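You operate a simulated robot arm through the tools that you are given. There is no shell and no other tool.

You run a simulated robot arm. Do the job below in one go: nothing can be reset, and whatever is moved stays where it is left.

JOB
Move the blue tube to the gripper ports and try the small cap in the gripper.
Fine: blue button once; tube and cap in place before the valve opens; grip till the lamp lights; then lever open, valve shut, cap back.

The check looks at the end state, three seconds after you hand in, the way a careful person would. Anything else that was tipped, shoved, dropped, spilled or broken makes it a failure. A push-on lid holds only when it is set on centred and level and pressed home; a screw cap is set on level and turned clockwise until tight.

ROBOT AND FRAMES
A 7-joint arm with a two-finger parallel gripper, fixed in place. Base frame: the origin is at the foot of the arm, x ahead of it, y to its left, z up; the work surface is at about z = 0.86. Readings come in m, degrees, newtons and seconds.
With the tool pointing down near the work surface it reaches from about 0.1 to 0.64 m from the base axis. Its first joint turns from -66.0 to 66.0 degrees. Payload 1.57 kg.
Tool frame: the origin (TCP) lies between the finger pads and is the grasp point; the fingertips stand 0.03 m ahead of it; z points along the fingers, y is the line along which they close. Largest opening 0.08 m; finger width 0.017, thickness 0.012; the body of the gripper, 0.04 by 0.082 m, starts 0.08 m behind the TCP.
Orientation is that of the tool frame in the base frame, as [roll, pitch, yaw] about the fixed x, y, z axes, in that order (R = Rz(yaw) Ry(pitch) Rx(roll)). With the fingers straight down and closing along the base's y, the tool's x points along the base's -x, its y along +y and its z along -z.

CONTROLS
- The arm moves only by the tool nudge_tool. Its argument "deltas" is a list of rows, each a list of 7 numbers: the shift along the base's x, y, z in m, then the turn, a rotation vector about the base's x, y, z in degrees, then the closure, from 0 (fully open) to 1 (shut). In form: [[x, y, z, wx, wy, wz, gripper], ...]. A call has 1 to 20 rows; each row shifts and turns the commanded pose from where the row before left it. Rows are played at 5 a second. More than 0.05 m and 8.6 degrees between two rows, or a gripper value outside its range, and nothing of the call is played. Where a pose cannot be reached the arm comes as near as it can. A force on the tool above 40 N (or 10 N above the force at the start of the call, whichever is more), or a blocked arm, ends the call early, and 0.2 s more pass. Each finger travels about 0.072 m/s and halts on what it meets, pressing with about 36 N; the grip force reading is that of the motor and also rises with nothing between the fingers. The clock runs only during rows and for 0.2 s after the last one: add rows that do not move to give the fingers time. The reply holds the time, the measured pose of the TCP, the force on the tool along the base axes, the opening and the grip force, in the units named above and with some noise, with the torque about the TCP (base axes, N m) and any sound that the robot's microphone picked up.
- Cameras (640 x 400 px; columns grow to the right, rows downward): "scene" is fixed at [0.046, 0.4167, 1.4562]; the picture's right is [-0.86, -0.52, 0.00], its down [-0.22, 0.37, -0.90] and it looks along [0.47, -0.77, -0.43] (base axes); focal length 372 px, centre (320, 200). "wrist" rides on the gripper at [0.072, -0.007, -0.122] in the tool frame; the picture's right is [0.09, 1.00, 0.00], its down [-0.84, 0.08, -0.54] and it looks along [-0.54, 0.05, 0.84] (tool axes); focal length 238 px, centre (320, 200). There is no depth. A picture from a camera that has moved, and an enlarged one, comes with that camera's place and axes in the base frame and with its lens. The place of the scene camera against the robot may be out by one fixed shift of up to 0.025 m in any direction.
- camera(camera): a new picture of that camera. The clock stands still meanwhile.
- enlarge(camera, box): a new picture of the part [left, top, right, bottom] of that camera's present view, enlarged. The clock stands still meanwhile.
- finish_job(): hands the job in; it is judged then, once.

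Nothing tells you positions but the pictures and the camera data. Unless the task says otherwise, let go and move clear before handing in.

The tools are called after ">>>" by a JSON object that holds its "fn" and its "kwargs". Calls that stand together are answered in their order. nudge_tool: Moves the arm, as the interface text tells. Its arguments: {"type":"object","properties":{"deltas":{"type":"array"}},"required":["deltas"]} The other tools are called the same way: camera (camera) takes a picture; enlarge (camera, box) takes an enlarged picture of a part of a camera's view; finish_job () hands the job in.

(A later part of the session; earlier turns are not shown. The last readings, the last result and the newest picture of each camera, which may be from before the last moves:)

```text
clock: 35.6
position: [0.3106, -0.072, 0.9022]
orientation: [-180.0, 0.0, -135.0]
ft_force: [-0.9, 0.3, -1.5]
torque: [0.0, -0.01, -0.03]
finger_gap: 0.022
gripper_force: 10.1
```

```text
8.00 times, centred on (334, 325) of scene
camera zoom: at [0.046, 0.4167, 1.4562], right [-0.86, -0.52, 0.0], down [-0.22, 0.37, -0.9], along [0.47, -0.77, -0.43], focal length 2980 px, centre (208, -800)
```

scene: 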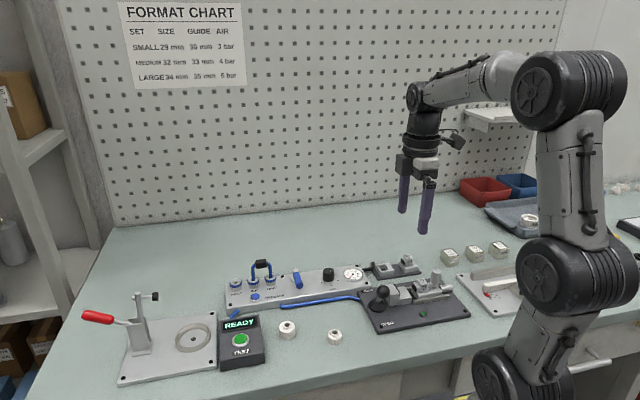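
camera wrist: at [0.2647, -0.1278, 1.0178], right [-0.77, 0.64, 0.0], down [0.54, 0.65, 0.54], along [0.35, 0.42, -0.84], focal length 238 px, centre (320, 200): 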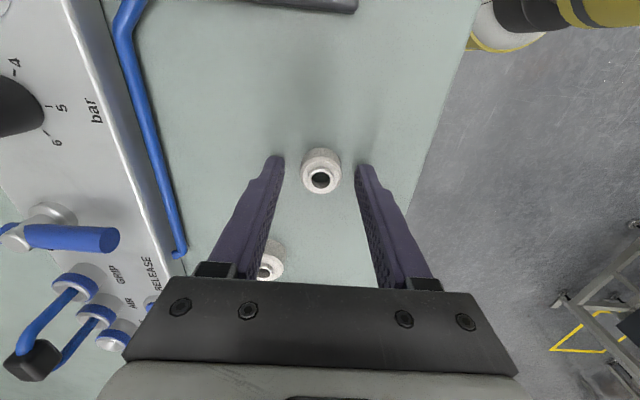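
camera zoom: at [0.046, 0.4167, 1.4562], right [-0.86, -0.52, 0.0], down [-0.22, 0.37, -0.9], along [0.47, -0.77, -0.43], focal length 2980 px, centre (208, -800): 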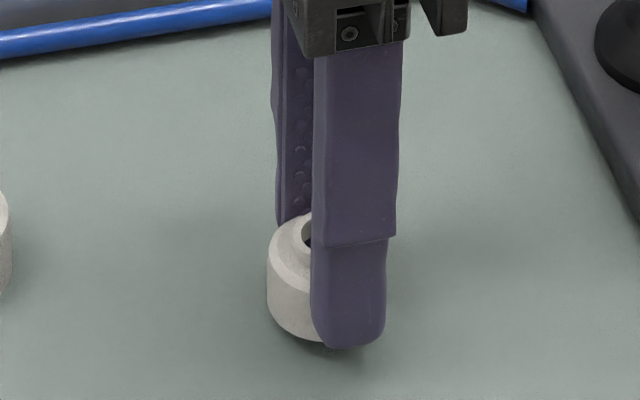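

The cap is held and level. I'll raise it, carry it over the jig seat and check alignment.

>>> {"fn": "nudge_tool", "kwargs": {"deltas": [[0, 0, 0.043, 0, 0, 0, 0.85], [0, 0, 0.043, 0, 0, 0, 0.85], [0, 0, 0.042, 0, 0, 0, 0.85], [-0.0155, -0.0352, 0, 0, 0, 0, 0.85], [-0.0155, -0.0352, 0, 0, 0, 0, 0.85], [-0.0155, -0.0352, 0, 0, 0, 0, 0.85], [-0.0155, -0.0352, 0, 0, 0, 0, 0.85], [-0.0155, -0.0354, 0, 0, 0, 0, 0.85], [0, 0, 0, 0, 0, 0, 0.85], [0, 0, -0.03, 0, 0, 0, 0.85], [0, 0, 0, 0, 0, 0, 0.85]]}}

>>> {"fn": "camera", "kwargs": {"camera": "wrist"}}

>>> {"fn": "enlarge", "kwargs": {"camera": "wrist", "box": [260, 90, 380, 190]}}

>>> {"fn": "enlarge", "kwargs": {"camera": "scene", "box": [360, 220, 470, 310]}}

```text
clock: 38.0
position: [0.234, -0.2471, 0.9988]
orientation: [180.0, 0.0, -135.1]
ft_force: [0.4, -0.4, 0.2]
torque: [0.0, 0.01, -0.02]
finger_gap: 0.0218
gripper_force: 10.4
```

```text
taken
camera wrist: at [0.187, -0.3038, 1.1213], right [-0.77, 0.64, 0.0], down [0.54, 0.65, 0.54], along [0.35, 0.42, -0.84], focal length 238 px, centre (320, 200)
```

wrist: 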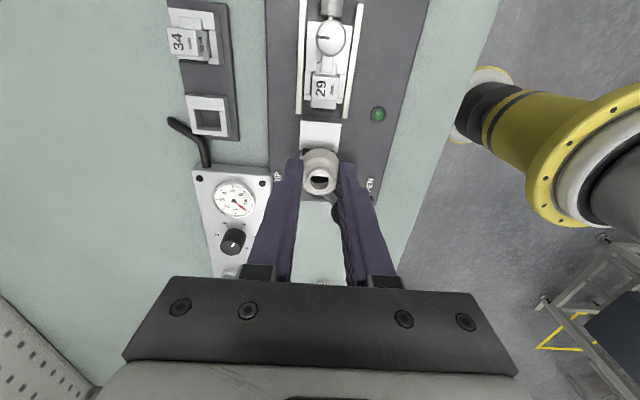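

```text
4.00 times, centred on (320, 140) of wrist
camera zoom: at [0.187, -0.3038, 1.1213], right [-0.77, 0.64, 0.0], down [0.54, 0.65, 0.54], along [0.35, 0.42, -0.84], focal length 953 px, centre (320, 440)
```

zoom: 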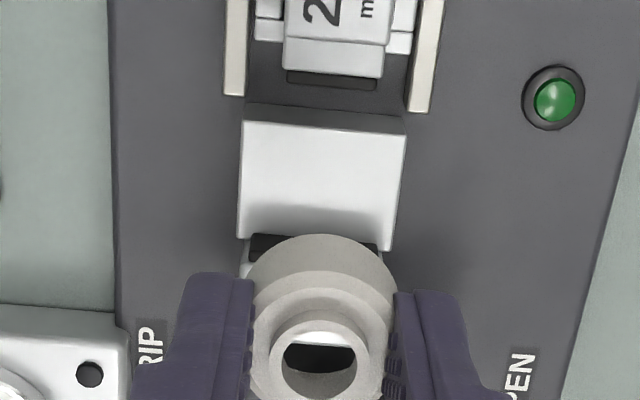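

```text
4.44 times, centred on (415, 265) of scene
camera zoom: at [0.046, 0.4167, 1.4562], right [-0.86, -0.52, 0.0], down [-0.22, 0.37, -0.9], along [0.47, -0.77, -0.43], focal length 1656 px, centre (-102, -89)
```

zoom: 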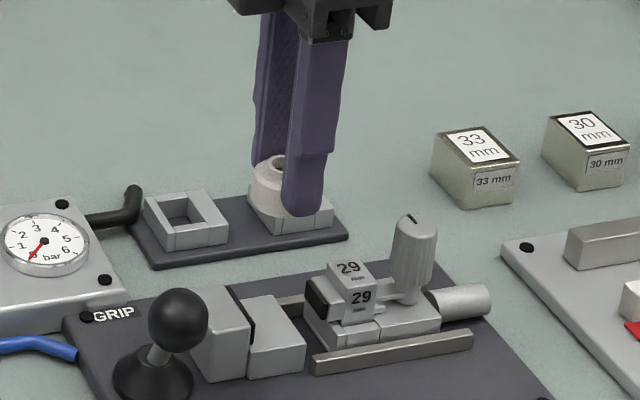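

The cap is aligned over the seat to within 1 mm. I'll descend to just above the seat.

>>> {"fn": "nudge_tool", "kwargs": {"deltas": [[-0.0006, -0.0006, -0.02, 0, 0, 0, 0.85], [0, 0, -0.02, 0, 0, 0, 0.85], [0, 0, -0.015, 0, 0, 0, 0.85], [0, 0, -0.008, 0, 0, 0, 0.85], [0, 0, 0, 0, 0, 0, 0.85]]}}

>>> {"fn": "enlarge", "kwargs": {"camera": "wrist", "box": [260, 90, 380, 190]}}

>>> {"fn": "enlarge", "kwargs": {"camera": "scene", "box": [370, 250, 450, 310]}}

```text
clock: 39.2
position: [0.2322, -0.2481, 0.9361]
orientation: [180.0, 0.1, -135.0]
ft_force: [-0.2, 1.4, 0.3]
torque: [0.02, -0.01, 0.02]
finger_gap: 0.0219
gripper_force: 10.1
```

```text
4.00 times, centred on (320, 140) of wrist
camera zoom: at [0.1862, -0.3046, 1.0585], right [-0.77, 0.64, 0.0], down [0.54, 0.65, 0.54], along [0.35, 0.42, -0.84], focal length 953 px, centre (320, 440)
```

zoom: 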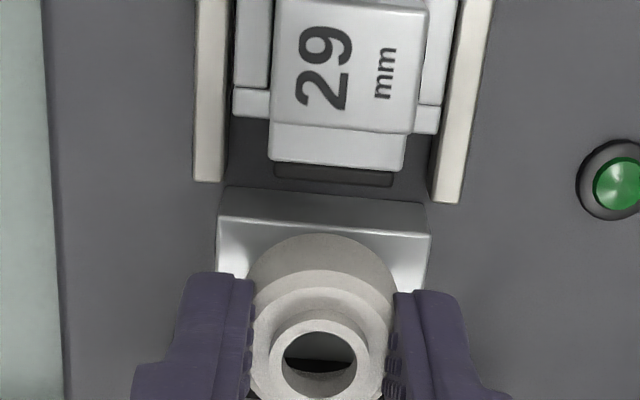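

```text
6.67 times, centred on (410, 280) of scene
camera zoom: at [0.046, 0.4167, 1.4562], right [-0.86, -0.52, 0.0], down [-0.22, 0.37, -0.9], along [0.47, -0.77, -0.43], focal length 2484 px, centre (-280, -333)
```

zoom: 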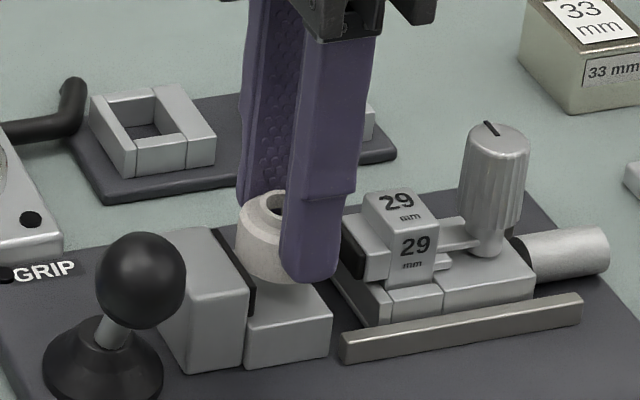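

The cap is between the pads just above the seat. I'll lower it in 1 mm steps until contact.

>>> {"fn": "nudge_tool", "kwargs": {"deltas": [[0, 0, -0.0015, 0, 0, 0, 0.85], [0, 0, -0.0015, 0, 0, 0, 0.85], [0, 0, -0.001, 0, 0, 0, 0.85], [0, 0, 0, 0, 0, 0, 0.85]]}}

>>> {"fn": "enlarge", "kwargs": {"camera": "scene", "box": [390, 265, 430, 305]}}

```text
clock: 40.2
position: [0.2322, -0.2479, 0.9322]
orientation: [-180.0, 0.0, -134.9]
ft_force: [0.9, 0.0, 0.4]
torque: [0.01, -0.02, 0.03]
finger_gap: 0.0222
gripper_force: 9.9
```

```text
10.00 times, centred on (410, 285) of scene
camera zoom: at [0.046, 0.4167, 1.4562], right [-0.86, -0.52, 0.0], down [-0.22, 0.37, -0.9], along [0.47, -0.77, -0.43], focal length 3725 px, centre (-580, -650)
```

zoom: 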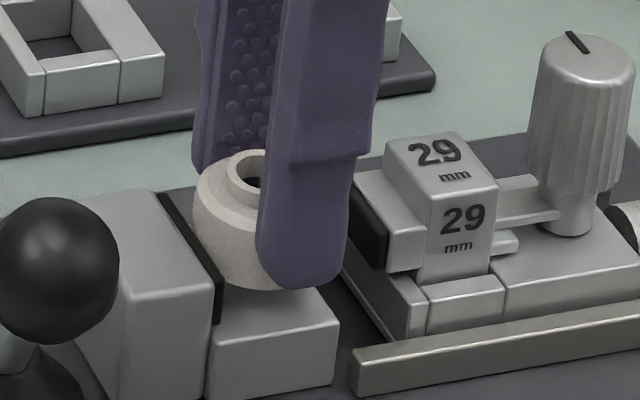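

>>> {"fn": "nudge_tool", "kwargs": {"deltas": [[0, 0, -0.001, 0, 0, 0, 0.85], [0, 0, -0.001, 0, 0, 0, 0.85], [0, 0, 0, 0, 0, 0, 0.85]]}}

>>> {"fn": "enlarge", "kwargs": {"camera": "scene", "box": [390, 265, 430, 305]}}

```text
clock: 41.0
position: [0.2314, -0.2478, 0.9303]
orientation: [-180.0, 0.0, -135.0]
ft_force: [0.1, 0.6, -0.6]
torque: [0.01, 0.01, -0.01]
finger_gap: 0.0218
gripper_force: 10.4
```

```text
10.00 times, centred on (410, 285) of scene
camera zoom: at [0.046, 0.4167, 1.4562], right [-0.86, -0.52, 0.0], down [-0.22, 0.37, -0.9], along [0.47, -0.77, -0.43], focal length 3725 px, centre (-580, -650)
```

zoom: 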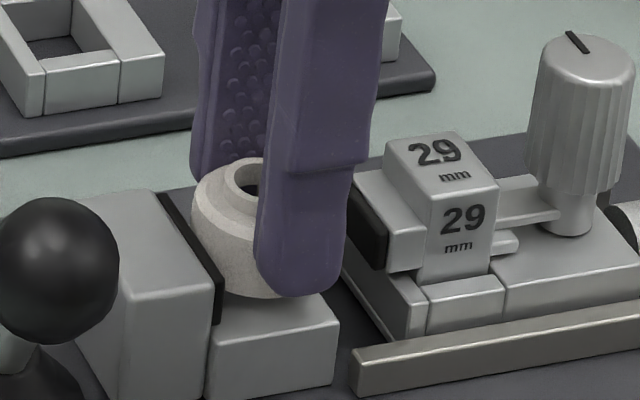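

>>> {"fn": "nudge_tool", "kwargs": {"deltas": [[0, 0, -0.001, 0, 0, 0, 0.85], [0, 0, -0.001, 0, 0, 0, 0.85], [0, 0, 0, 0, 0, 0, 0.85]]}}

>>> {"fn": "enlarge", "kwargs": {"camera": "scene", "box": [390, 265, 430, 305]}}

>>> {"fn": "enlarge", "kwargs": {"camera": "wrist", "box": [272, 110, 368, 200]}}

```text
clock: 41.8
position: [0.2327, -0.2482, 0.9294]
orientation: [-179.9, 0.0, -135.0]
ft_force: [0.6, 0.3, 0.4]
torque: [-0.01, 0.0, 0.02]
finger_gap: 0.0218
gripper_force: 9.0
```

```text
10.00 times, centred on (410, 285) of scene
camera zoom: at [0.046, 0.4167, 1.4562], right [-0.86, -0.52, 0.0], down [-0.22, 0.37, -0.9], along [0.47, -0.77, -0.43], focal length 3725 px, centre (-580, -650)
```

zoom: 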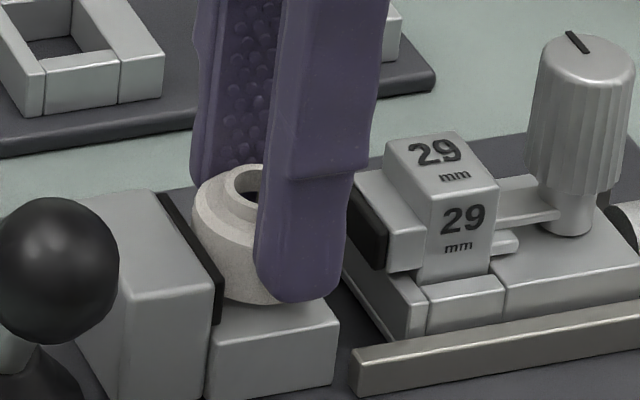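

```text
4.44 times, centred on (320, 155) of wrist
camera zoom: at [0.1865, -0.3045, 1.0509], right [-0.77, 0.64, 0.0], down [0.54, 0.65, 0.54], along [0.35, 0.42, -0.84], focal length 1059 px, centre (320, 400)
```

zoom: 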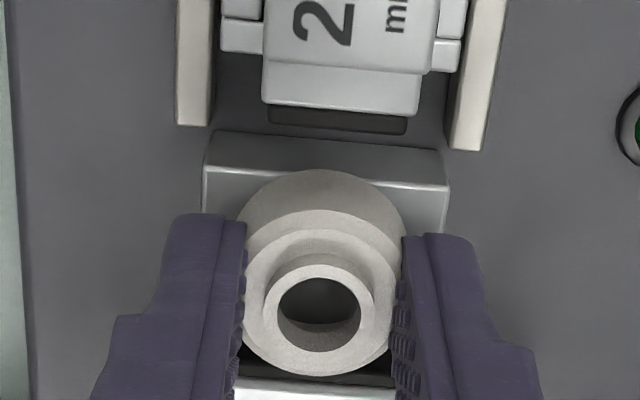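

>>> {"fn": "nudge_tool", "kwargs": {"deltas": [[0, 0, -0.001, 0, 0, 0, 0.85], [0, 0, -0.001, 0, 0, 0, 0.85], [0, 0, 0, 0, 0, 0, 0.85]]}}

>>> {"fn": "enlarge", "kwargs": {"camera": "scene", "box": [390, 265, 430, 305]}}

```text
clock: 42.6
position: [0.2331, -0.248, 0.9257]
orientation: [-180.0, 0.1, -135.0]
ft_force: [-0.6, 0.1, 0.3]
torque: [0.01, -0.01, -0.02]
finger_gap: 0.022
gripper_force: 9.5
```

```text
10.00 times, centred on (410, 285) of scene
camera zoom: at [0.046, 0.4167, 1.4562], right [-0.86, -0.52, 0.0], down [-0.22, 0.37, -0.9], along [0.47, -0.77, -0.43], focal length 3725 px, centre (-580, -650)
```

zoom: 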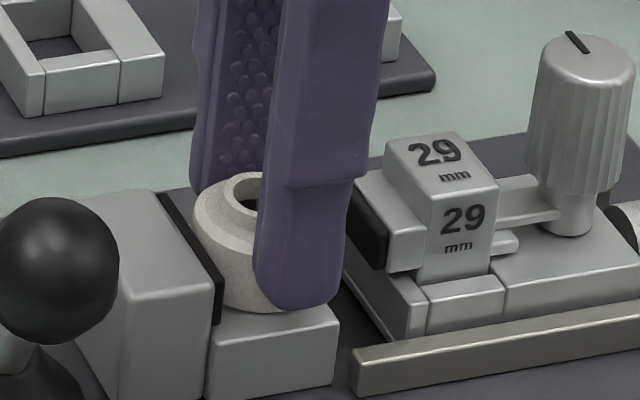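

>>> {"fn": "nudge_tool", "kwargs": {"deltas": [[0, 0, -0.001, 0, 0, 0, 0.85], [0, 0, -0.001, 0, 0, 0, 0.85], [0, 0, -0.001, 0, 0, 0, 0.85], [0, 0, 0, 0, 0, 0, 0.85]]}}

>>> {"fn": "enlarge", "kwargs": {"camera": "scene", "box": [390, 265, 430, 305]}}

>>> {"fn": "enlarge", "kwargs": {"camera": "wrist", "box": [272, 110, 368, 200]}}

```text
clock: 43.6
position: [0.2323, -0.2486, 0.9238]
orientation: [179.9, 0.0, -135.0]
ft_force: [0.9, -1.3, 3.3]
torque: [-0.14, -0.1, 0.01]
finger_gap: 0.0223
gripper_force: 10.3
```

```text
10.00 times, centred on (410, 285) of scene
camera zoom: at [0.0459, 0.4167, 1.4561], right [-0.86, -0.52, 0.0], down [-0.22, 0.37, -0.9], along [0.47, -0.77, -0.43], focal length 3725 px, centre (-580, -650)
```

zoom: 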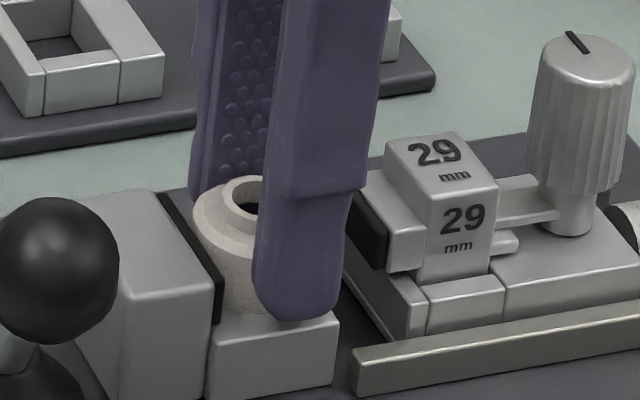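

```text
4.44 times, centred on (320, 155) of wrist
camera zoom: at [0.1863, -0.3043, 1.0459], right [-0.77, 0.64, 0.0], down [0.54, 0.65, 0.54], along [0.35, 0.42, -0.84], focal length 1059 px, centre (320, 400)
```

zoom: 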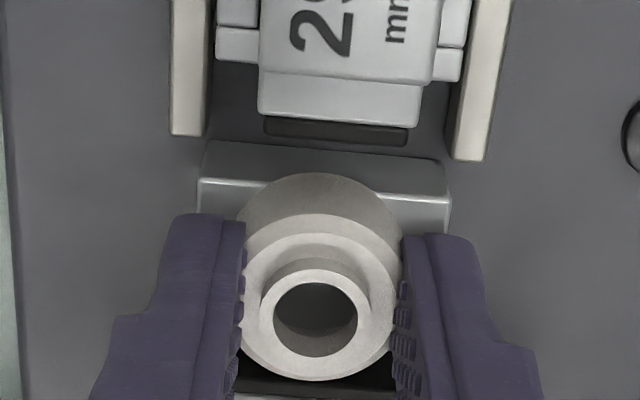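

The cap touched the seat at TCP z≈0.924. I'll lift 1 mm, shift about 2 mm nearer the fixed pad, set it down and release.

>>> {"fn": "nudge_tool", "kwargs": {"deltas": [[0, 0, 0.0015, 0, 0, 0, 0.85], [0.0008, 0.0008, 0, 0, 0, 0, 0.85], [0.0008, 0.0008, 0, 0, 0, 0, 0.85], [0, 0, -0.0012, 0, 0, 0, 0.85], [0, 0, 0, 0, 0, 0, 0.85]]}}

```text
clock: 44.8
position: [0.2331, -0.2471, 0.9249]
orientation: [-180.0, 0.0, -135.1]
ft_force: [-1.9, -3.1, 1.2]
torque: [0.03, 0.16, -0.01]
finger_gap: 0.0221
gripper_force: 10.4
```

The cap now touches the fixed pad (small side force). I'll back off slightly and open.

>>> {"fn": "nudge_tool", "kwargs": {"deltas": [[-0.0005, -0.0005, 0, 0, 0, 0, 0.85], [0, 0, -0.0005, 0, 0, 0, 0.7], [0, 0, 0, 0, 0, 0, 0.6], [0, 0, 0, 0, 0, 0, 0.5], [0, 0, 0, 0, 0, 0, 0.45], [0, 0, 0, 0, 0, 0, 0.4]]}}

>>> {"fn": "enlarge", "kwargs": {"camera": "scene", "box": [390, 265, 430, 305]}}

>>> {"fn": "enlarge", "kwargs": {"camera": "wrist", "box": [272, 110, 368, 200]}}

```text
clock: 46.2
position: [0.234, -0.2474, 0.9236]
orientation: [180.0, -0.1, -135.1]
ft_force: [-0.3, 0.3, -0.3]
torque: [0.0, -0.01, -0.04]
finger_gap: 0.048
gripper_force: 0.1
```

```text
10.00 times, centred on (410, 285) of scene
camera zoom: at [0.046, 0.4167, 1.4562], right [-0.86, -0.52, 0.0], down [-0.22, 0.37, -0.9], along [0.47, -0.77, -0.43], focal length 3725 px, centre (-580, -650)
```

zoom: 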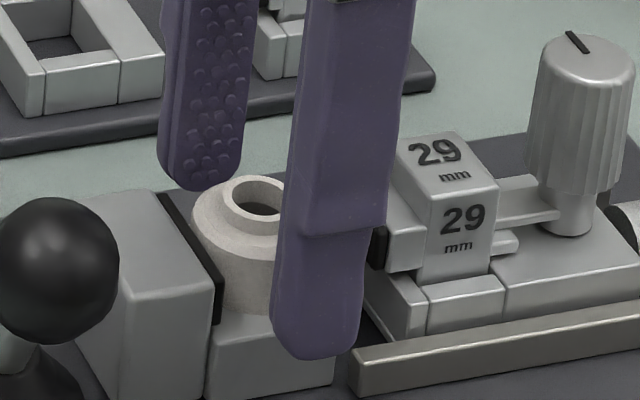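

```text
4.44 times, centred on (320, 155) of wrist
camera zoom: at [0.1878, -0.3033, 1.046], right [-0.77, 0.64, 0.0], down [0.54, 0.65, 0.54], along [0.35, 0.42, -0.84], focal length 1059 px, centre (320, 400)
```

zoom: 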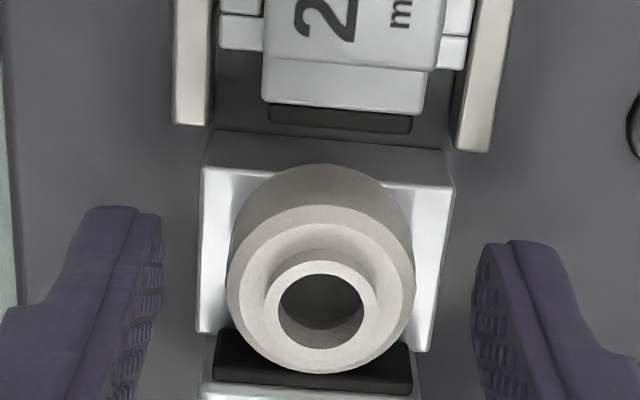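

The cap stands upright on the seat against the fixed pad. I'll retreat straight up and go look at the valve, leaving the regulator as found for now.

>>> {"fn": "nudge_tool", "kwargs": {"deltas": [[0, 0, 0.02, 0, 0, 0, 0.4], [0, 0, 0.04, 0, 0, 0, 0.4], [0, 0, 0.045, 0, 0, 0, 0.6], [0.037, 0.02, 0, 0, 0, 0, 1], [0.037, 0.02, 0, 0, 0, 0, 1], [0.037, 0.02, 0, 0, 0, 0, 1], [0.037, 0.02, 0, 0, 0, 0, 1], [0.037, 0.02, 0, 0, 0, 0, 1], [0.037, 0.02, 0, 0, 0, 0, 1], [0, 0, 0, 0, 0, 0, 1]]}}

>>> {"fn": "camera", "kwargs": {"camera": "wrist"}}

>>> {"fn": "enlarge", "kwargs": {"camera": "wrist", "box": [260, 60, 420, 180]}}

>>> {"fn": "enlarge", "kwargs": {"camera": "scene", "box": [360, 250, 460, 320]}}

```text
clock: 48.4
position: [0.4558, -0.1261, 1.029]
orientation: [-180.0, 0.0, -135.1]
ft_force: [0.8, 0.2, -0.3]
torque: [0.03, 0.0, 0.02]
finger_gap: 0.0002
gripper_force: 21.0
```

```text
taken
camera wrist: at [0.4101, -0.1822, 1.1512], right [-0.77, 0.64, 0.0], down [0.54, 0.65, 0.54], along [0.35, 0.42, -0.84], focal length 238 px, centre (320, 200)
```

wrist: 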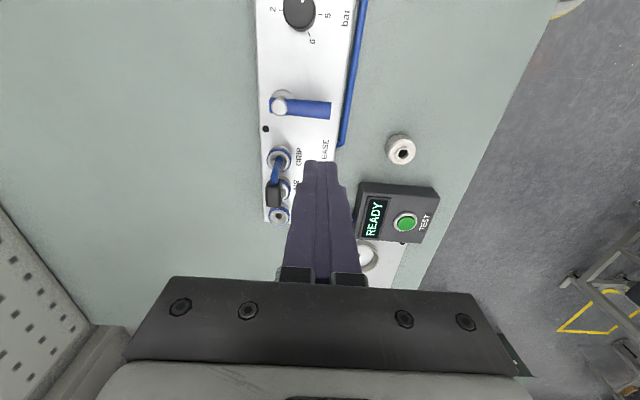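

```text
3.33 times, centred on (340, 120) of wrist
camera zoom: at [0.4101, -0.1822, 1.1512], right [-0.77, 0.64, 0.0], down [0.54, 0.65, 0.54], along [0.35, 0.42, -0.84], focal length 794 px, centre (253, 467)
```

zoom: 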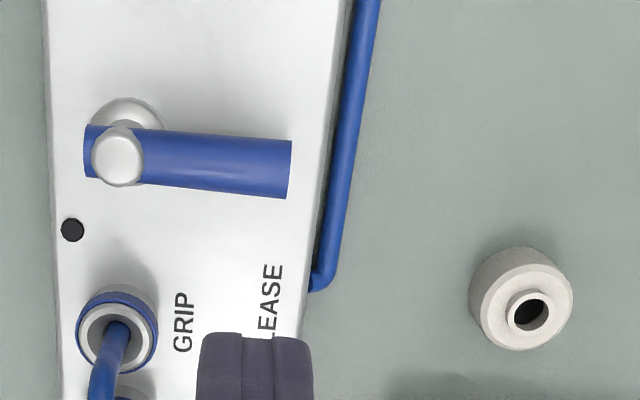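

```text
5.71 times, centred on (410, 285) of scene
camera zoom: at [0.046, 0.4167, 1.4562], right [-0.86, -0.52, 0.0], down [-0.22, 0.37, -0.9], along [0.47, -0.77, -0.43], focal length 2129 px, centre (-194, -286)
```

zoom: 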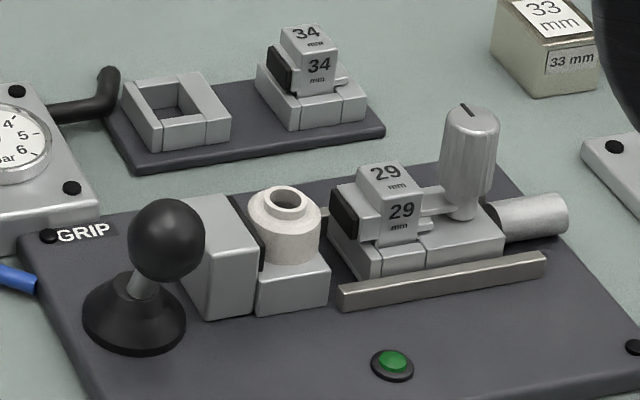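

The cap stands well in the jig. The valve pivot is near (s=0.213, o=-0.453 in panel coordinates) with its handle pointing outboard. I'll lower the closed fingers beside the handle on the ports side.

>>> {"fn": "nudge_tool", "kwargs": {"deltas": [[0.0016, 0.0004, -0.03, 0, 0, 0, 1], [0, 0, -0.03, 0, 0, 0, 1], [0, 0, -0.026, 0, 0, 0, 1], [0, 0, -0.01, 0, 0, 0, 1], [0, 0, 0, 0, 0, 0, 1]]}}

>>> {"fn": "camera", "kwargs": {"camera": "wrist"}}

>>> {"fn": "enlarge", "kwargs": {"camera": "scene", "box": [250, 230, 350, 310]}}

```text
clock: 49.6
position: [0.4579, -0.1274, 0.933]
orientation: [180.0, 0.0, -135.0]
ft_force: [-0.2, -0.4, -0.5]
torque: [0.0, 0.0, 0.01]
finger_gap: 0.0
gripper_force: 21.8
```

```text
taken
camera wrist: at [0.4114, -0.1831, 1.0543], right [-0.77, 0.64, 0.0], down [0.54, 0.65, 0.54], along [0.35, 0.42, -0.84], focal length 238 px, centre (320, 200)
```

wrist: 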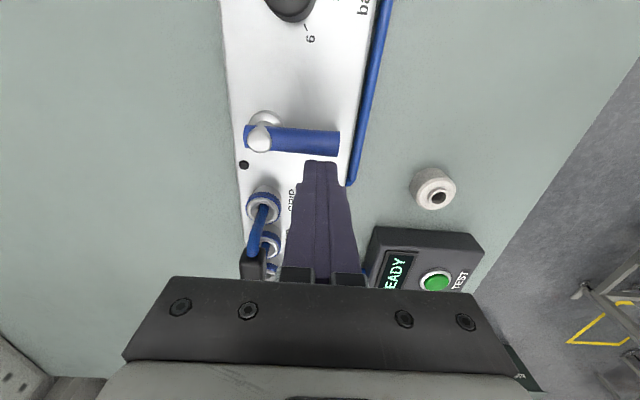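

```text
5.00 times, centred on (300, 270) of scene
camera zoom: at [0.046, 0.4167, 1.4562], right [-0.86, -0.52, 0.0], down [-0.22, 0.37, -0.9], along [0.47, -0.77, -0.43], focal length 1863 px, centre (420, -150)
```

zoom: 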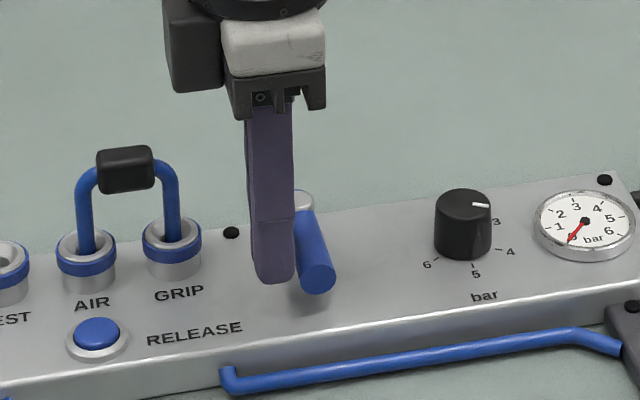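

The fingers are next to the handle on the ports side. I'll lower slightly and begin a gentle push toward the dial side, which is the only direction with clearance.

>>> {"fn": "nudge_tool", "kwargs": {"deltas": [[0, 0, -0.008, 0, 0, 0, 1], [-0.0034, -0.0037, 0, 0, 0, 0, 1], [-0.0084, -0.0033, 0, 0, 0, 0, 1], [0, 0, 0, 0, 0, 0, 1]]}}

>>> {"fn": "enlarge", "kwargs": {"camera": "scene", "box": [250, 230, 350, 310]}}

```text
clock: 50.6
position: [0.4454, -0.1339, 0.9243]
orientation: [-179.9, 0.0, -135.0]
ft_force: [-0.1, 0.9, 0.5]
torque: [-0.02, -0.01, -0.01]
finger_gap: 0.0
gripper_force: 21.4
```

```text
5.00 times, centred on (300, 270) of scene
camera zoom: at [0.046, 0.4167, 1.4562], right [-0.86, -0.52, 0.0], down [-0.22, 0.37, -0.9], along [0.47, -0.77, -0.43], focal length 1863 px, centre (420, -150)
```

zoom: 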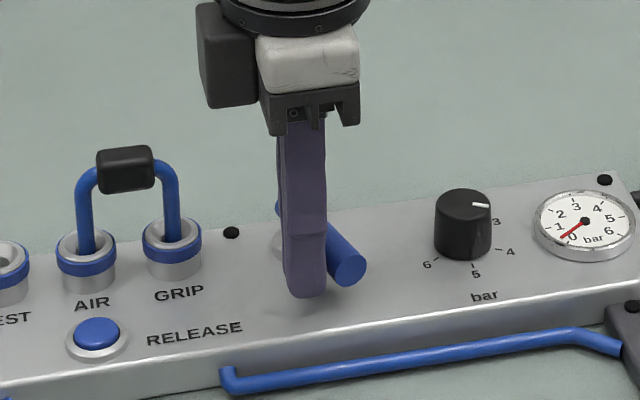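

The handle turns freely this way. I'll continue the arc to 90°.

>>> {"fn": "nudge_tool", "kwargs": {"deltas": [[-0.0081, -0.0057, 0, 0, 0, 0, 1], [-0.0069, -0.0085, 0, 0, 0, 0, 1], [-0.0045, -0.011, 0, 0, 0, 0, 1], [-0.0011, -0.0126, 0, 0, 0, 0, 1], [0.0032, -0.0131, 0, 0, 0, 0, 1], [0, 0, 0, 0, 0, 0, 1]]}}

>>> {"fn": "enlarge", "kwargs": {"camera": "scene", "box": [250, 230, 370, 310]}}

>>> {"fn": "camera", "kwargs": {"camera": "wrist"}}

```text
clock: 52.0
position: [0.4276, -0.1839, 0.9247]
orientation: [180.0, 0.0, -135.0]
ft_force: [-1.3, -0.2, 0.0]
torque: [-0.01, 0.01, -0.03]
finger_gap: 0.0003
gripper_force: 20.7
```

```text
5.00 times, centred on (310, 270) of scene
camera zoom: at [0.046, 0.4167, 1.4562], right [-0.86, -0.52, 0.0], down [-0.22, 0.37, -0.9], along [0.47, -0.77, -0.43], focal length 1863 px, centre (370, -150)
```

zoom: 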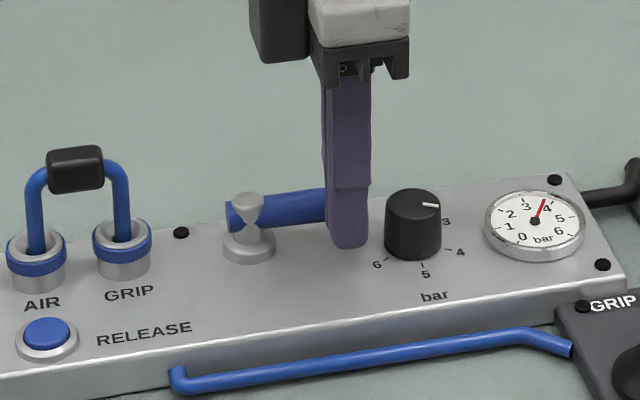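

```text
taken
camera wrist: at [0.3818, -0.2413, 1.0471], right [-0.77, 0.64, 0.0], down [0.54, 0.65, 0.54], along [0.35, 0.42, -0.84], focal length 238 px, centre (320, 200)
```

wrist: 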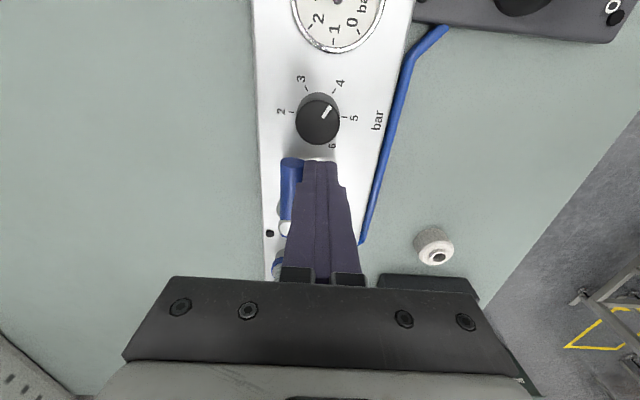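

The gauge has risen to nearly 4 bar. I'll nudge the handle a touch more to be sure it is fully open, then back off and look.

>>> {"fn": "nudge_tool", "kwargs": {"deltas": [[0.0015, -0.0015, 0, 0, 0, 0, 1], [0.0015, -0.0015, 0, 0, 0, 0, 1], [0, 0, 0, 0, 0, 0, 1]]}}

>>> {"fn": "nudge_tool", "kwargs": {"deltas": [[-0.006, 0.006, 0, 0, 0, 0, 1], [0, 0, 0.03, 0, 0, 0, 1], [0, 0, 0.04, 0, 0, 0, 1], [0, 0, 0.04, 0, 0, 0, 1], [0, 0, 0, 0, 0, 0, 1]]}}

>>> {"fn": "enlarge", "kwargs": {"camera": "scene", "box": [280, 250, 380, 310]}}

>>> {"fn": "enlarge", "kwargs": {"camera": "wrist", "box": [240, 60, 400, 160]}}

>>> {"fn": "camera", "kwargs": {"camera": "scene"}}

```text
clock: 52.8
position: [0.4292, -0.1867, 0.9239]
orientation: [179.6, 0.0, -135.0]
ft_force: [-15.8, 13.2, 8.3]
torque: [0.25, 0.27, 0.04]
finger_gap: 0.0001
gripper_force: 21.4
```

```text
clock: 54.0
position: [0.4257, -0.1804, 1.0363]
orientation: [-180.0, 0.0, -135.0]
ft_force: [-0.2, 0.8, 0.8]
torque: [0.03, -0.02, -0.01]
finger_gap: 0.0
gripper_force: 20.8
```

```text
6.40 times, centred on (330, 280) of scene
camera zoom: at [0.046, 0.4167, 1.4562], right [-0.86, -0.52, 0.0], down [-0.22, 0.37, -0.9], along [0.47, -0.77, -0.43], focal length 2384 px, centre (256, -312)
```

zoom: 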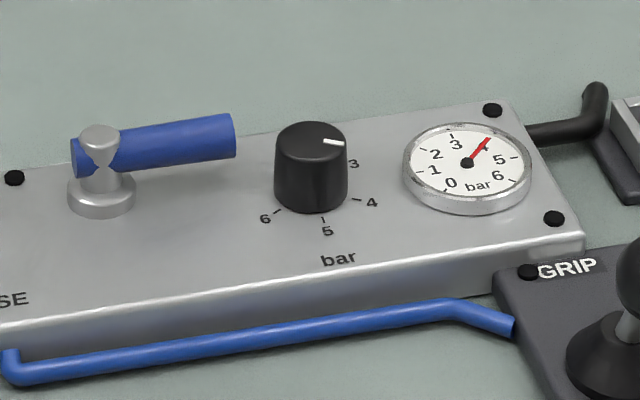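

```text
4.00 times, centred on (320, 110) of wrist
camera zoom: at [0.379, -0.237, 1.1573], right [-0.77, 0.64, 0.0], down [0.54, 0.65, 0.54], along [0.35, 0.42, -0.84], focal length 953 px, centre (320, 560)
```

zoom: 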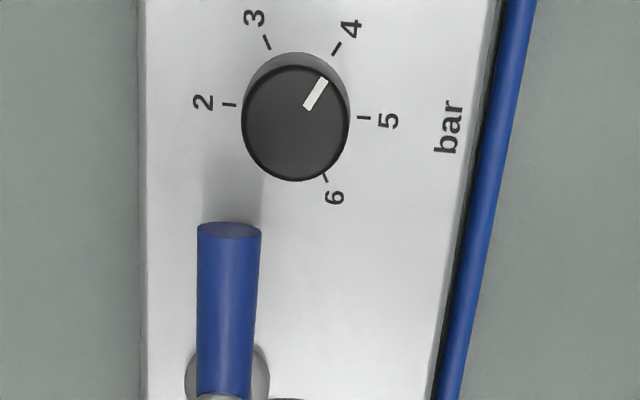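

```text
taken
```

scene: 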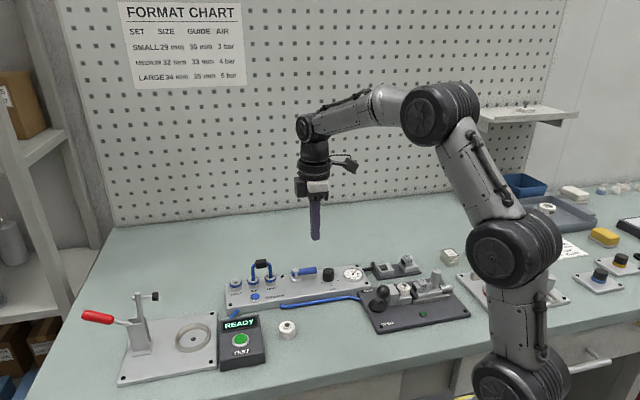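

The valve is fully open and the gauge reads 4 bar. Before gripping I want to know which format the cell is set for, so I'll check the guide scale against the chart.

>>> {"fn": "nudge_tool", "kwargs": {"deltas": [[-0.035, -0.02, 0.006, 0, 0, -6, 1], [-0.035, -0.02, 0.006, 0, 0, -6, 1], [-0.035, -0.02, 0.006, 0, 0, -6, 1], [-0.035, -0.02, 0.006, 0, 0, -6, 0.5], [-0.035, -0.02, 0.006, 0, 0, -6, 0], [-0.035, -0.02, 0.006, 0, 0, -6, 0], [-0.035, -0.02, 0.006, 0, 0, -6, 0], [0, 0, 0, 0, 0, 0, 0]]}}

>>> {"fn": "camera", "kwargs": {"camera": "wrist"}}

>>> {"fn": "enlarge", "kwargs": {"camera": "wrist", "box": [200, 0, 360, 100]}}

>>> {"fn": "enlarge", "kwargs": {"camera": "scene", "box": [470, 265, 530, 315]}}

```text
clock: 55.8
position: [0.1793, -0.3219, 1.077]
orientation: [-180.0, 0.0, -177.1]
ft_force: [0.1, 0.3, -0.6]
torque: [-0.01, 0.02, -0.02]
finger_gap: 0.08
gripper_force: 0.0
```

```text
taken
camera wrist: at [0.1081, -0.3328, 1.1989], right [-0.14, 0.99, 0.0], down [0.83, 0.12, 0.54], along [0.54, 0.08, -0.84], focal length 238 px, centre (320, 200)
```

wrist: 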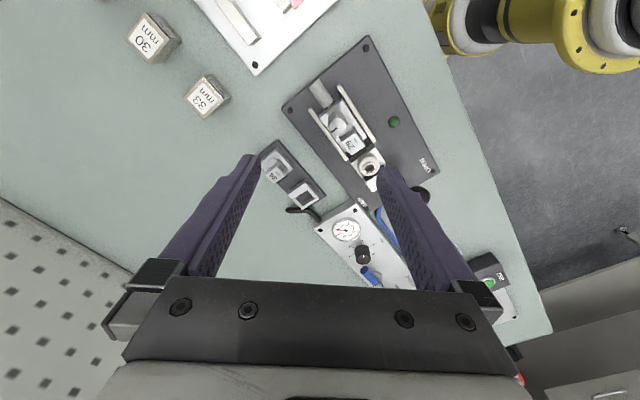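

```text
4.00 times, centred on (280, 50) of wrist
camera zoom: at [0.1081, -0.3328, 1.1989], right [-0.14, 0.99, 0.0], down [0.83, 0.12, 0.54], along [0.54, 0.08, -0.84], focal length 953 px, centre (480, 800)
```

zoom: 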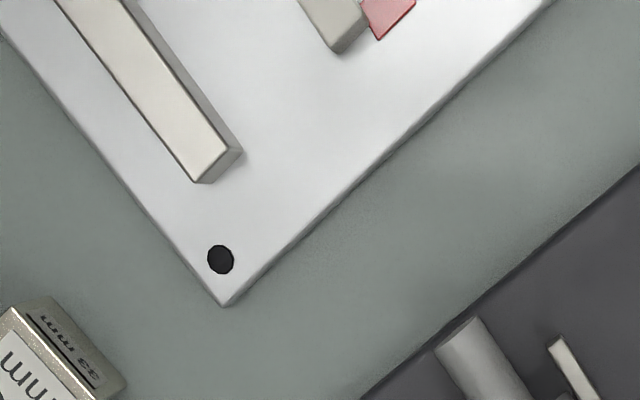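

```text
8.00 times, centred on (500, 290) of scene
camera zoom: at [0.046, 0.4167, 1.4562], right [-0.86, -0.52, 0.0], down [-0.22, 0.37, -0.9], along [0.47, -0.77, -0.43], focal length 2980 px, centre (-1120, -520)
```

zoom: 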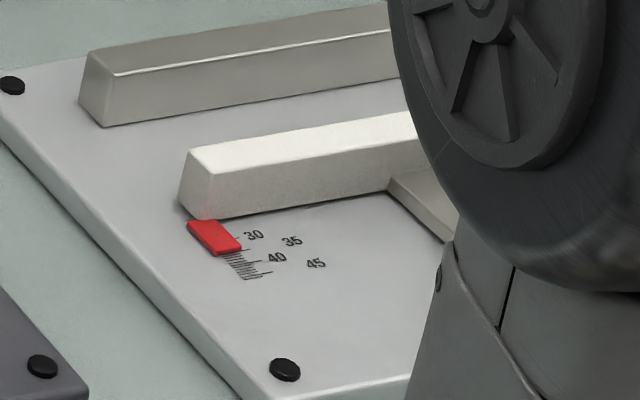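

The guide pointer sits mid-scale, near the medium row. So the guide and regulator are general machine settings that the job doesn't ask me to change, and I'll leave both as found. Next is the lever; I'll hover beside it on the OPEN side and measure.

>>> {"fn": "nudge_tool", "kwargs": {"deltas": [[0.007, 0.0244, -0.0053, 0, 0, 6, 0.5], [0.007, 0.0244, -0.0053, 0, 0, 6, 1], [0.007, 0.0244, -0.0053, 0, 0, 6, 1], [0.007, 0.0244, -0.0053, 0, 0, 6, 1], [0.007, 0.0244, -0.0053, 0, 0, 6, 1], [0.007, 0.0244, -0.0053, 0, 0, 6, 1], [0.007, 0.0244, -0.0053, 0, 0, 6, 1], [0, 0, 0, 0, 0, 0, 1]]}}

>>> {"fn": "camera", "kwargs": {"camera": "wrist"}}

>>> {"fn": "enlarge", "kwargs": {"camera": "wrist", "box": [220, 60, 380, 180]}}

>>> {"fn": "enlarge", "kwargs": {"camera": "scene", "box": [330, 220, 470, 330]}}

```text
clock: 57.6
position: [0.2291, -0.151, 1.0399]
orientation: [179.9, 0.0, -134.9]
ft_force: [-0.6, -0.5, 0.3]
torque: [0.0, 0.0, -0.02]
finger_gap: 0.0001
gripper_force: 20.9
```

```text
taken
camera wrist: at [0.1828, -0.2065, 1.1616], right [-0.77, 0.64, 0.0], down [0.54, 0.65, 0.54], along [0.35, 0.42, -0.84], focal length 238 px, centre (320, 200)
```

wrist: 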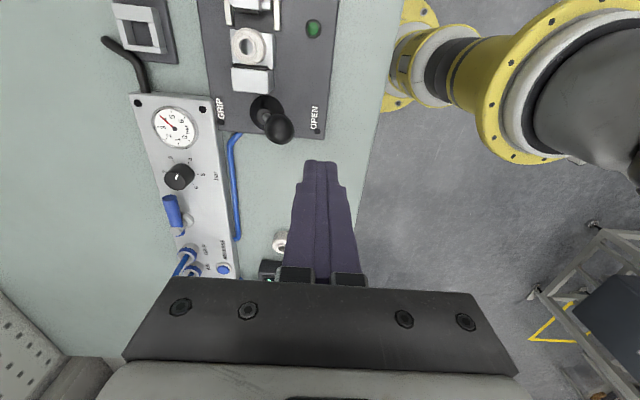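

```text
3.33 times, centred on (300, 120) of wrist
camera zoom: at [0.1828, -0.2065, 1.1616], right [-0.77, 0.64, 0.0], down [0.54, 0.65, 0.54], along [0.35, 0.42, -0.84], focal length 794 px, centre (387, 467)
```

zoom: 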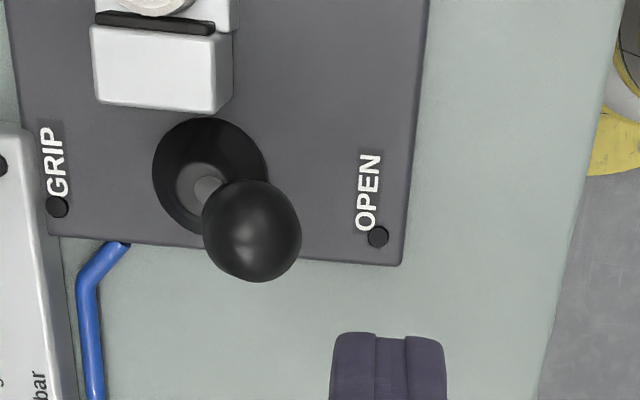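

```text
3.64 times, centred on (400, 275) of scene
camera zoom: at [0.046, 0.4167, 1.4562], right [-0.86, -0.52, 0.0], down [-0.22, 0.37, -0.9], along [0.47, -0.77, -0.43], focal length 1355 px, centre (29, -73)
```

zoom: 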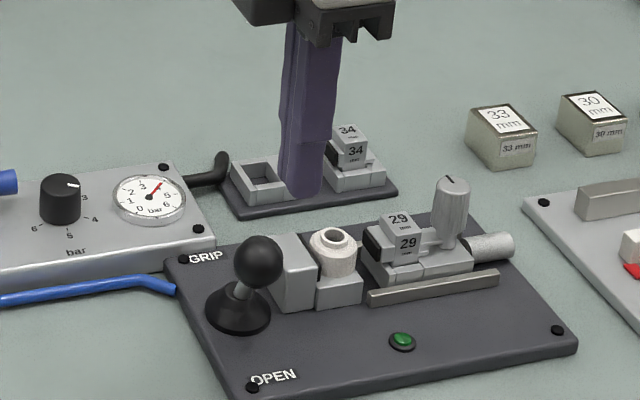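

The ball is at about (s=0.054, o=-0.308, z=0.932), leaning to OPEN. I'll descend beside it and push it toward GRIP.

>>> {"fn": "nudge_tool", "kwargs": {"deltas": [[-0.0008, -0.0008, -0.04, 0, 0, 0, 1], [0, 0, -0.035, 0, 0, 0, 1], [0, 0, -0.017, 0, 0, 0, 1], [0, 0, 0, 0, 0, 0, 1]]}}

>>> {"fn": "enlarge", "kwargs": {"camera": "scene", "box": [360, 240, 440, 320]}}

>>> {"fn": "camera", "kwargs": {"camera": "wrist"}}

```text
clock: 58.6
position: [0.2278, -0.1522, 0.9475]
orientation: [-180.0, 0.0, -135.1]
ft_force: [-0.3, 0.2, -0.2]
torque: [0.02, 0.02, -0.04]
finger_gap: 0.0002
gripper_force: 21.5
```

```text
5.00 times, centred on (400, 280) of scene
camera zoom: at [0.046, 0.4167, 1.4562], right [-0.86, -0.52, 0.0], down [-0.22, 0.37, -0.9], along [0.47, -0.77, -0.43], focal length 1863 px, centre (-80, -200)
```

zoom: 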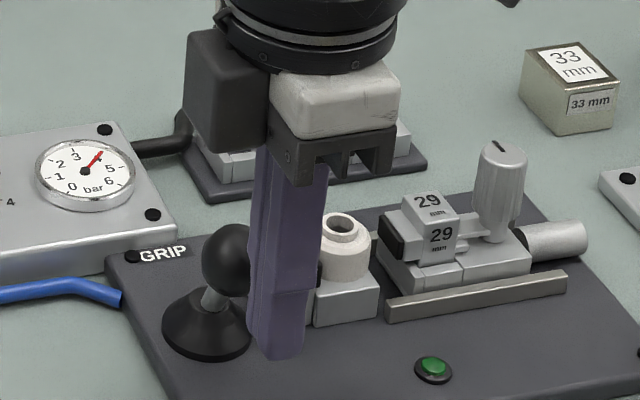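

```text
taken
camera wrist: at [0.1819, -0.2073, 1.0701], right [-0.77, 0.64, 0.0], down [0.54, 0.65, 0.54], along [0.35, 0.42, -0.84], focal length 238 px, centre (320, 200)
```

wrist: 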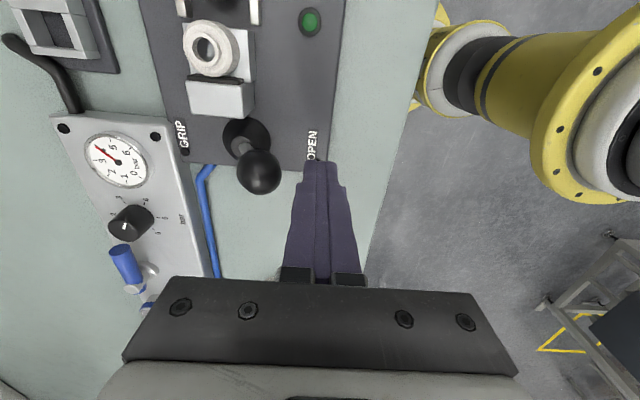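

>>> {"fn": "nudge_tool", "kwargs": {"deltas": [[0.0057, -0.0057, 0, 0, 0, 0, 1], [0.0057, -0.0057, 0, 0, 0, 0, 1], [0.0057, -0.0057, 0, 0, 0, 0, 1], [0.0057, -0.0057, 0, 0, 0, 0, 1], [0, 0, 0, 0, 0, 0, 1]]}}

>>> {"fn": "enlarge", "kwargs": {"camera": "scene", "box": [360, 240, 440, 320]}}

```text
clock: 59.8
position: [0.2514, -0.1745, 0.9476]
orientation: [180.0, 0.0, -135.0]
ft_force: [-0.5, -0.7, 0.1]
torque: [0.01, 0.01, -0.03]
finger_gap: 0.0001
gripper_force: 20.9
```

```text
5.00 times, centred on (400, 280) of scene
camera zoom: at [0.046, 0.4167, 1.4562], right [-0.86, -0.52, 0.0], down [-0.22, 0.37, -0.9], along [0.47, -0.77, -0.43], focal length 1863 px, centre (-80, -200)
```

zoom: 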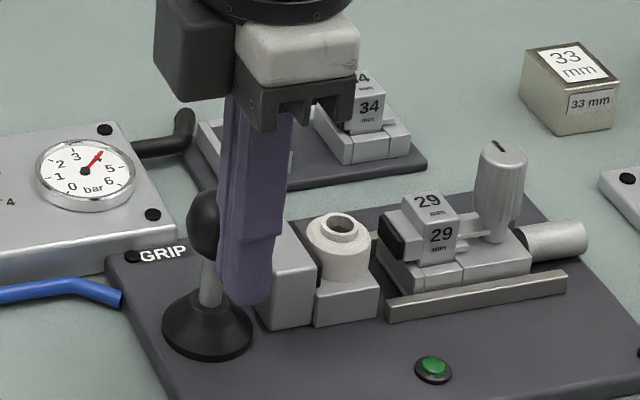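

The lever moves easily. I'll continue to the GRIP end.

>>> {"fn": "nudge_tool", "kwargs": {"deltas": [[0.0057, -0.0057, 0, 0, 0, 0, 1], [0.0057, -0.0057, 0, 0, 0, 0, 1], [0.0035, -0.0035, 0, 0, 0, 0, 1], [0, 0, 0, 0, 0, 0, 1]]}}

>>> {"fn": "enlarge", "kwargs": {"camera": "scene", "box": [360, 240, 440, 320]}}

>>> {"fn": "camera", "kwargs": {"camera": "wrist"}}

```text
clock: 60.8
position: [0.2658, -0.1895, 0.9475]
orientation: [179.9, -0.1, -135.0]
ft_force: [-0.2, 0.6, 0.2]
torque: [0.05, -0.02, 0.01]
finger_gap: 0.0
gripper_force: 21.2
```

```text
5.00 times, centred on (400, 280) of scene
camera zoom: at [0.046, 0.4167, 1.4562], right [-0.86, -0.52, 0.0], down [-0.22, 0.37, -0.9], along [0.47, -0.77, -0.43], focal length 1863 px, centre (-80, -200)
```

zoom: 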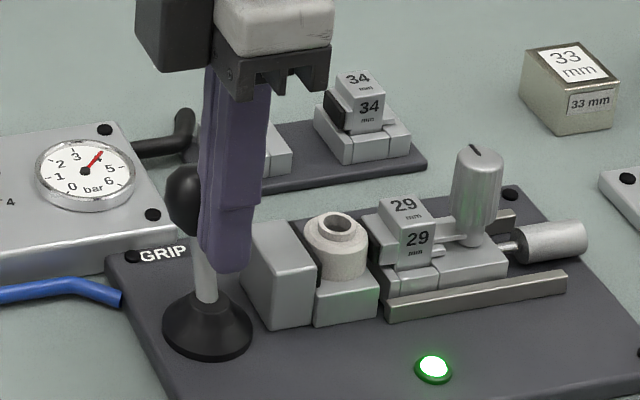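

```text
taken
camera wrist: at [0.22, -0.2455, 1.0701], right [-0.77, 0.64, 0.0], down [0.54, 0.65, 0.54], along [0.35, 0.42, -0.84], focal length 238 px, centre (320, 200)
```

wrist: 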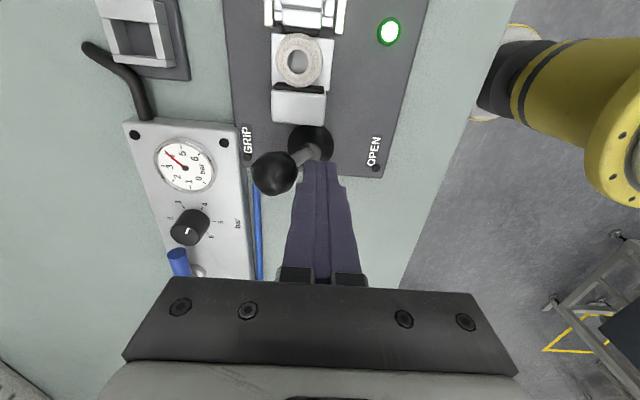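

The lamp is lit green and the jaws hold the cap, which looks intact. I'll hold a moment, then go over to the other side of the ball.

>>> {"fn": "nudge_tool", "kwargs": {"deltas": [[-0.004, 0.004, 0, 0, 0, 0, 1], [0, 0, 0.03, 0, 0, 0, 1], [0, 0, 0.03, 0, 0, 0, 1], [0.0254, -0.0254, 0, 0, 0, 0, 1], [0.0254, -0.0254, 0, 0, 0, 0, 1], [0, 0, 0, 0, 0, 0, 1]]}}

>>> {"fn": "camera", "kwargs": {"camera": "wrist"}}

>>> {"fn": "enlarge", "kwargs": {"camera": "scene", "box": [360, 240, 440, 320]}}

>>> {"fn": "enlarge", "kwargs": {"camera": "scene", "box": [390, 265, 440, 305]}}

```text
clock: 62.2
position: [0.3142, -0.2369, 1.0076]
orientation: [-179.9, -0.1, -135.0]
ft_force: [-0.3, 0.6, 0.0]
torque: [-0.02, -0.03, 0.03]
finger_gap: 0.0001
gripper_force: 20.9
```

```text
taken
camera wrist: at [0.2674, -0.2931, 1.1302], right [-0.77, 0.64, 0.0], down [0.54, 0.65, 0.54], along [0.35, 0.42, -0.84], focal length 238 px, centre (320, 200)
```

wrist: 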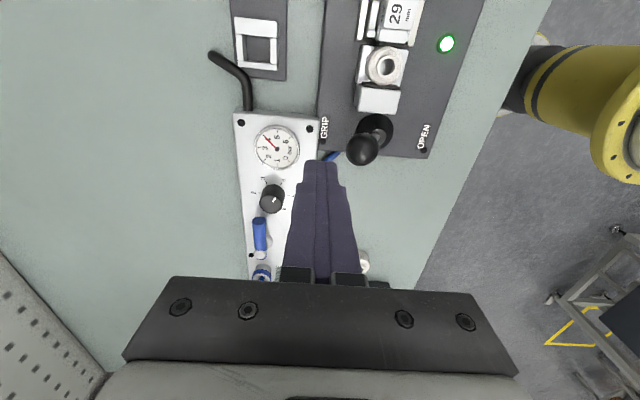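

```text
5.00 times, centred on (400, 280) of scene
camera zoom: at [0.046, 0.4167, 1.4562], right [-0.86, -0.52, 0.0], down [-0.22, 0.37, -0.9], along [0.47, -0.77, -0.43], focal length 1863 px, centre (-80, -200)
```

zoom: 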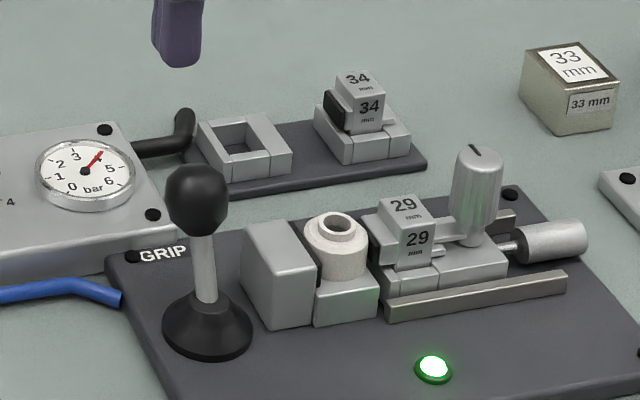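

```text
10.00 times, centred on (415, 285) of scene
camera zoom: at [0.046, 0.4167, 1.4562], right [-0.86, -0.52, 0.0], down [-0.22, 0.37, -0.9], along [0.47, -0.77, -0.43], focal length 3725 px, centre (-630, -650)
```

zoom: 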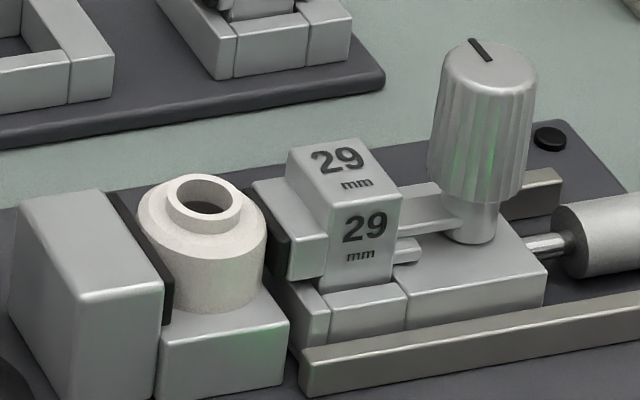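

The grip is held with the lamp lit. Now I'll lower on the GRIP side and push the lever back to OPEN.

>>> {"fn": "nudge_tool", "kwargs": {"deltas": [[0, 0, -0.03, 0, 0, 0, 1], [0, 0, -0.03, 0, 0, 0, 1], [0, 0, 0, 0, 0, 0, 1], [-0.0057, 0.0057, 0, 0, 0, 0, 1], [-0.0057, 0.0057, 0, 0, 0, 0, 1], [-0.0057, 0.0057, 0, 0, 0, 0, 1], [-0.0057, 0.0057, 0, 0, 0, 0, 1], [-0.0057, 0.0057, 0, 0, 0, 0, 1], [-0.0057, 0.0057, 0, 0, 0, 0, 1], [-0.0045, 0.0045, 0, 0, 0, 0, 1], [0, 0, 0, 0, 0, 0, 1]]}}

>>> {"fn": "camera", "kwargs": {"camera": "wrist"}}

>>> {"fn": "enlarge", "kwargs": {"camera": "scene", "box": [360, 240, 440, 320]}}

```text
clock: 64.6
position: [0.2749, -0.1981, 0.9477]
orientation: [179.9, -0.1, -135.0]
ft_force: [-0.4, 0.6, -0.1]
torque: [0.04, 0.01, -0.02]
finger_gap: 0.0001
gripper_force: 20.9
```

```text
taken
camera wrist: at [0.2278, -0.2534, 1.0698], right [-0.77, 0.64, 0.0], down [0.54, 0.65, 0.54], along [0.35, 0.42, -0.84], focal length 238 px, centre (320, 200)
```

wrist: 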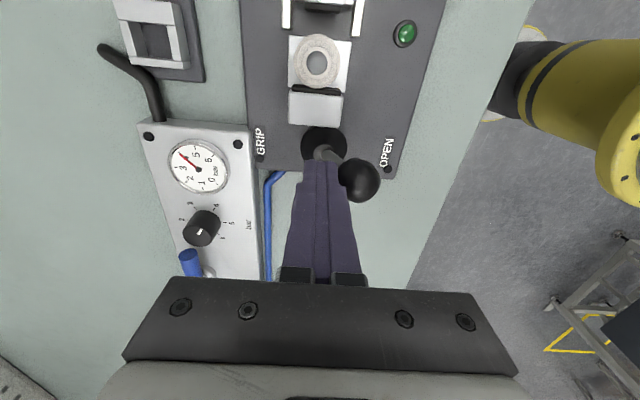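

```text
5.00 times, centred on (400, 280) of scene
camera zoom: at [0.046, 0.4167, 1.4562], right [-0.86, -0.52, 0.0], down [-0.22, 0.37, -0.9], along [0.47, -0.77, -0.43], focal length 1863 px, centre (-80, -200)
```

zoom: 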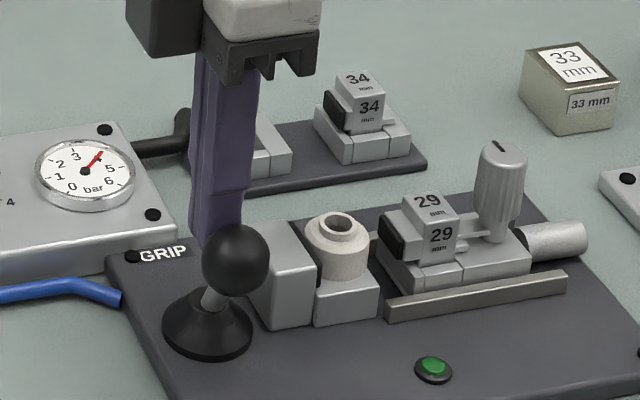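

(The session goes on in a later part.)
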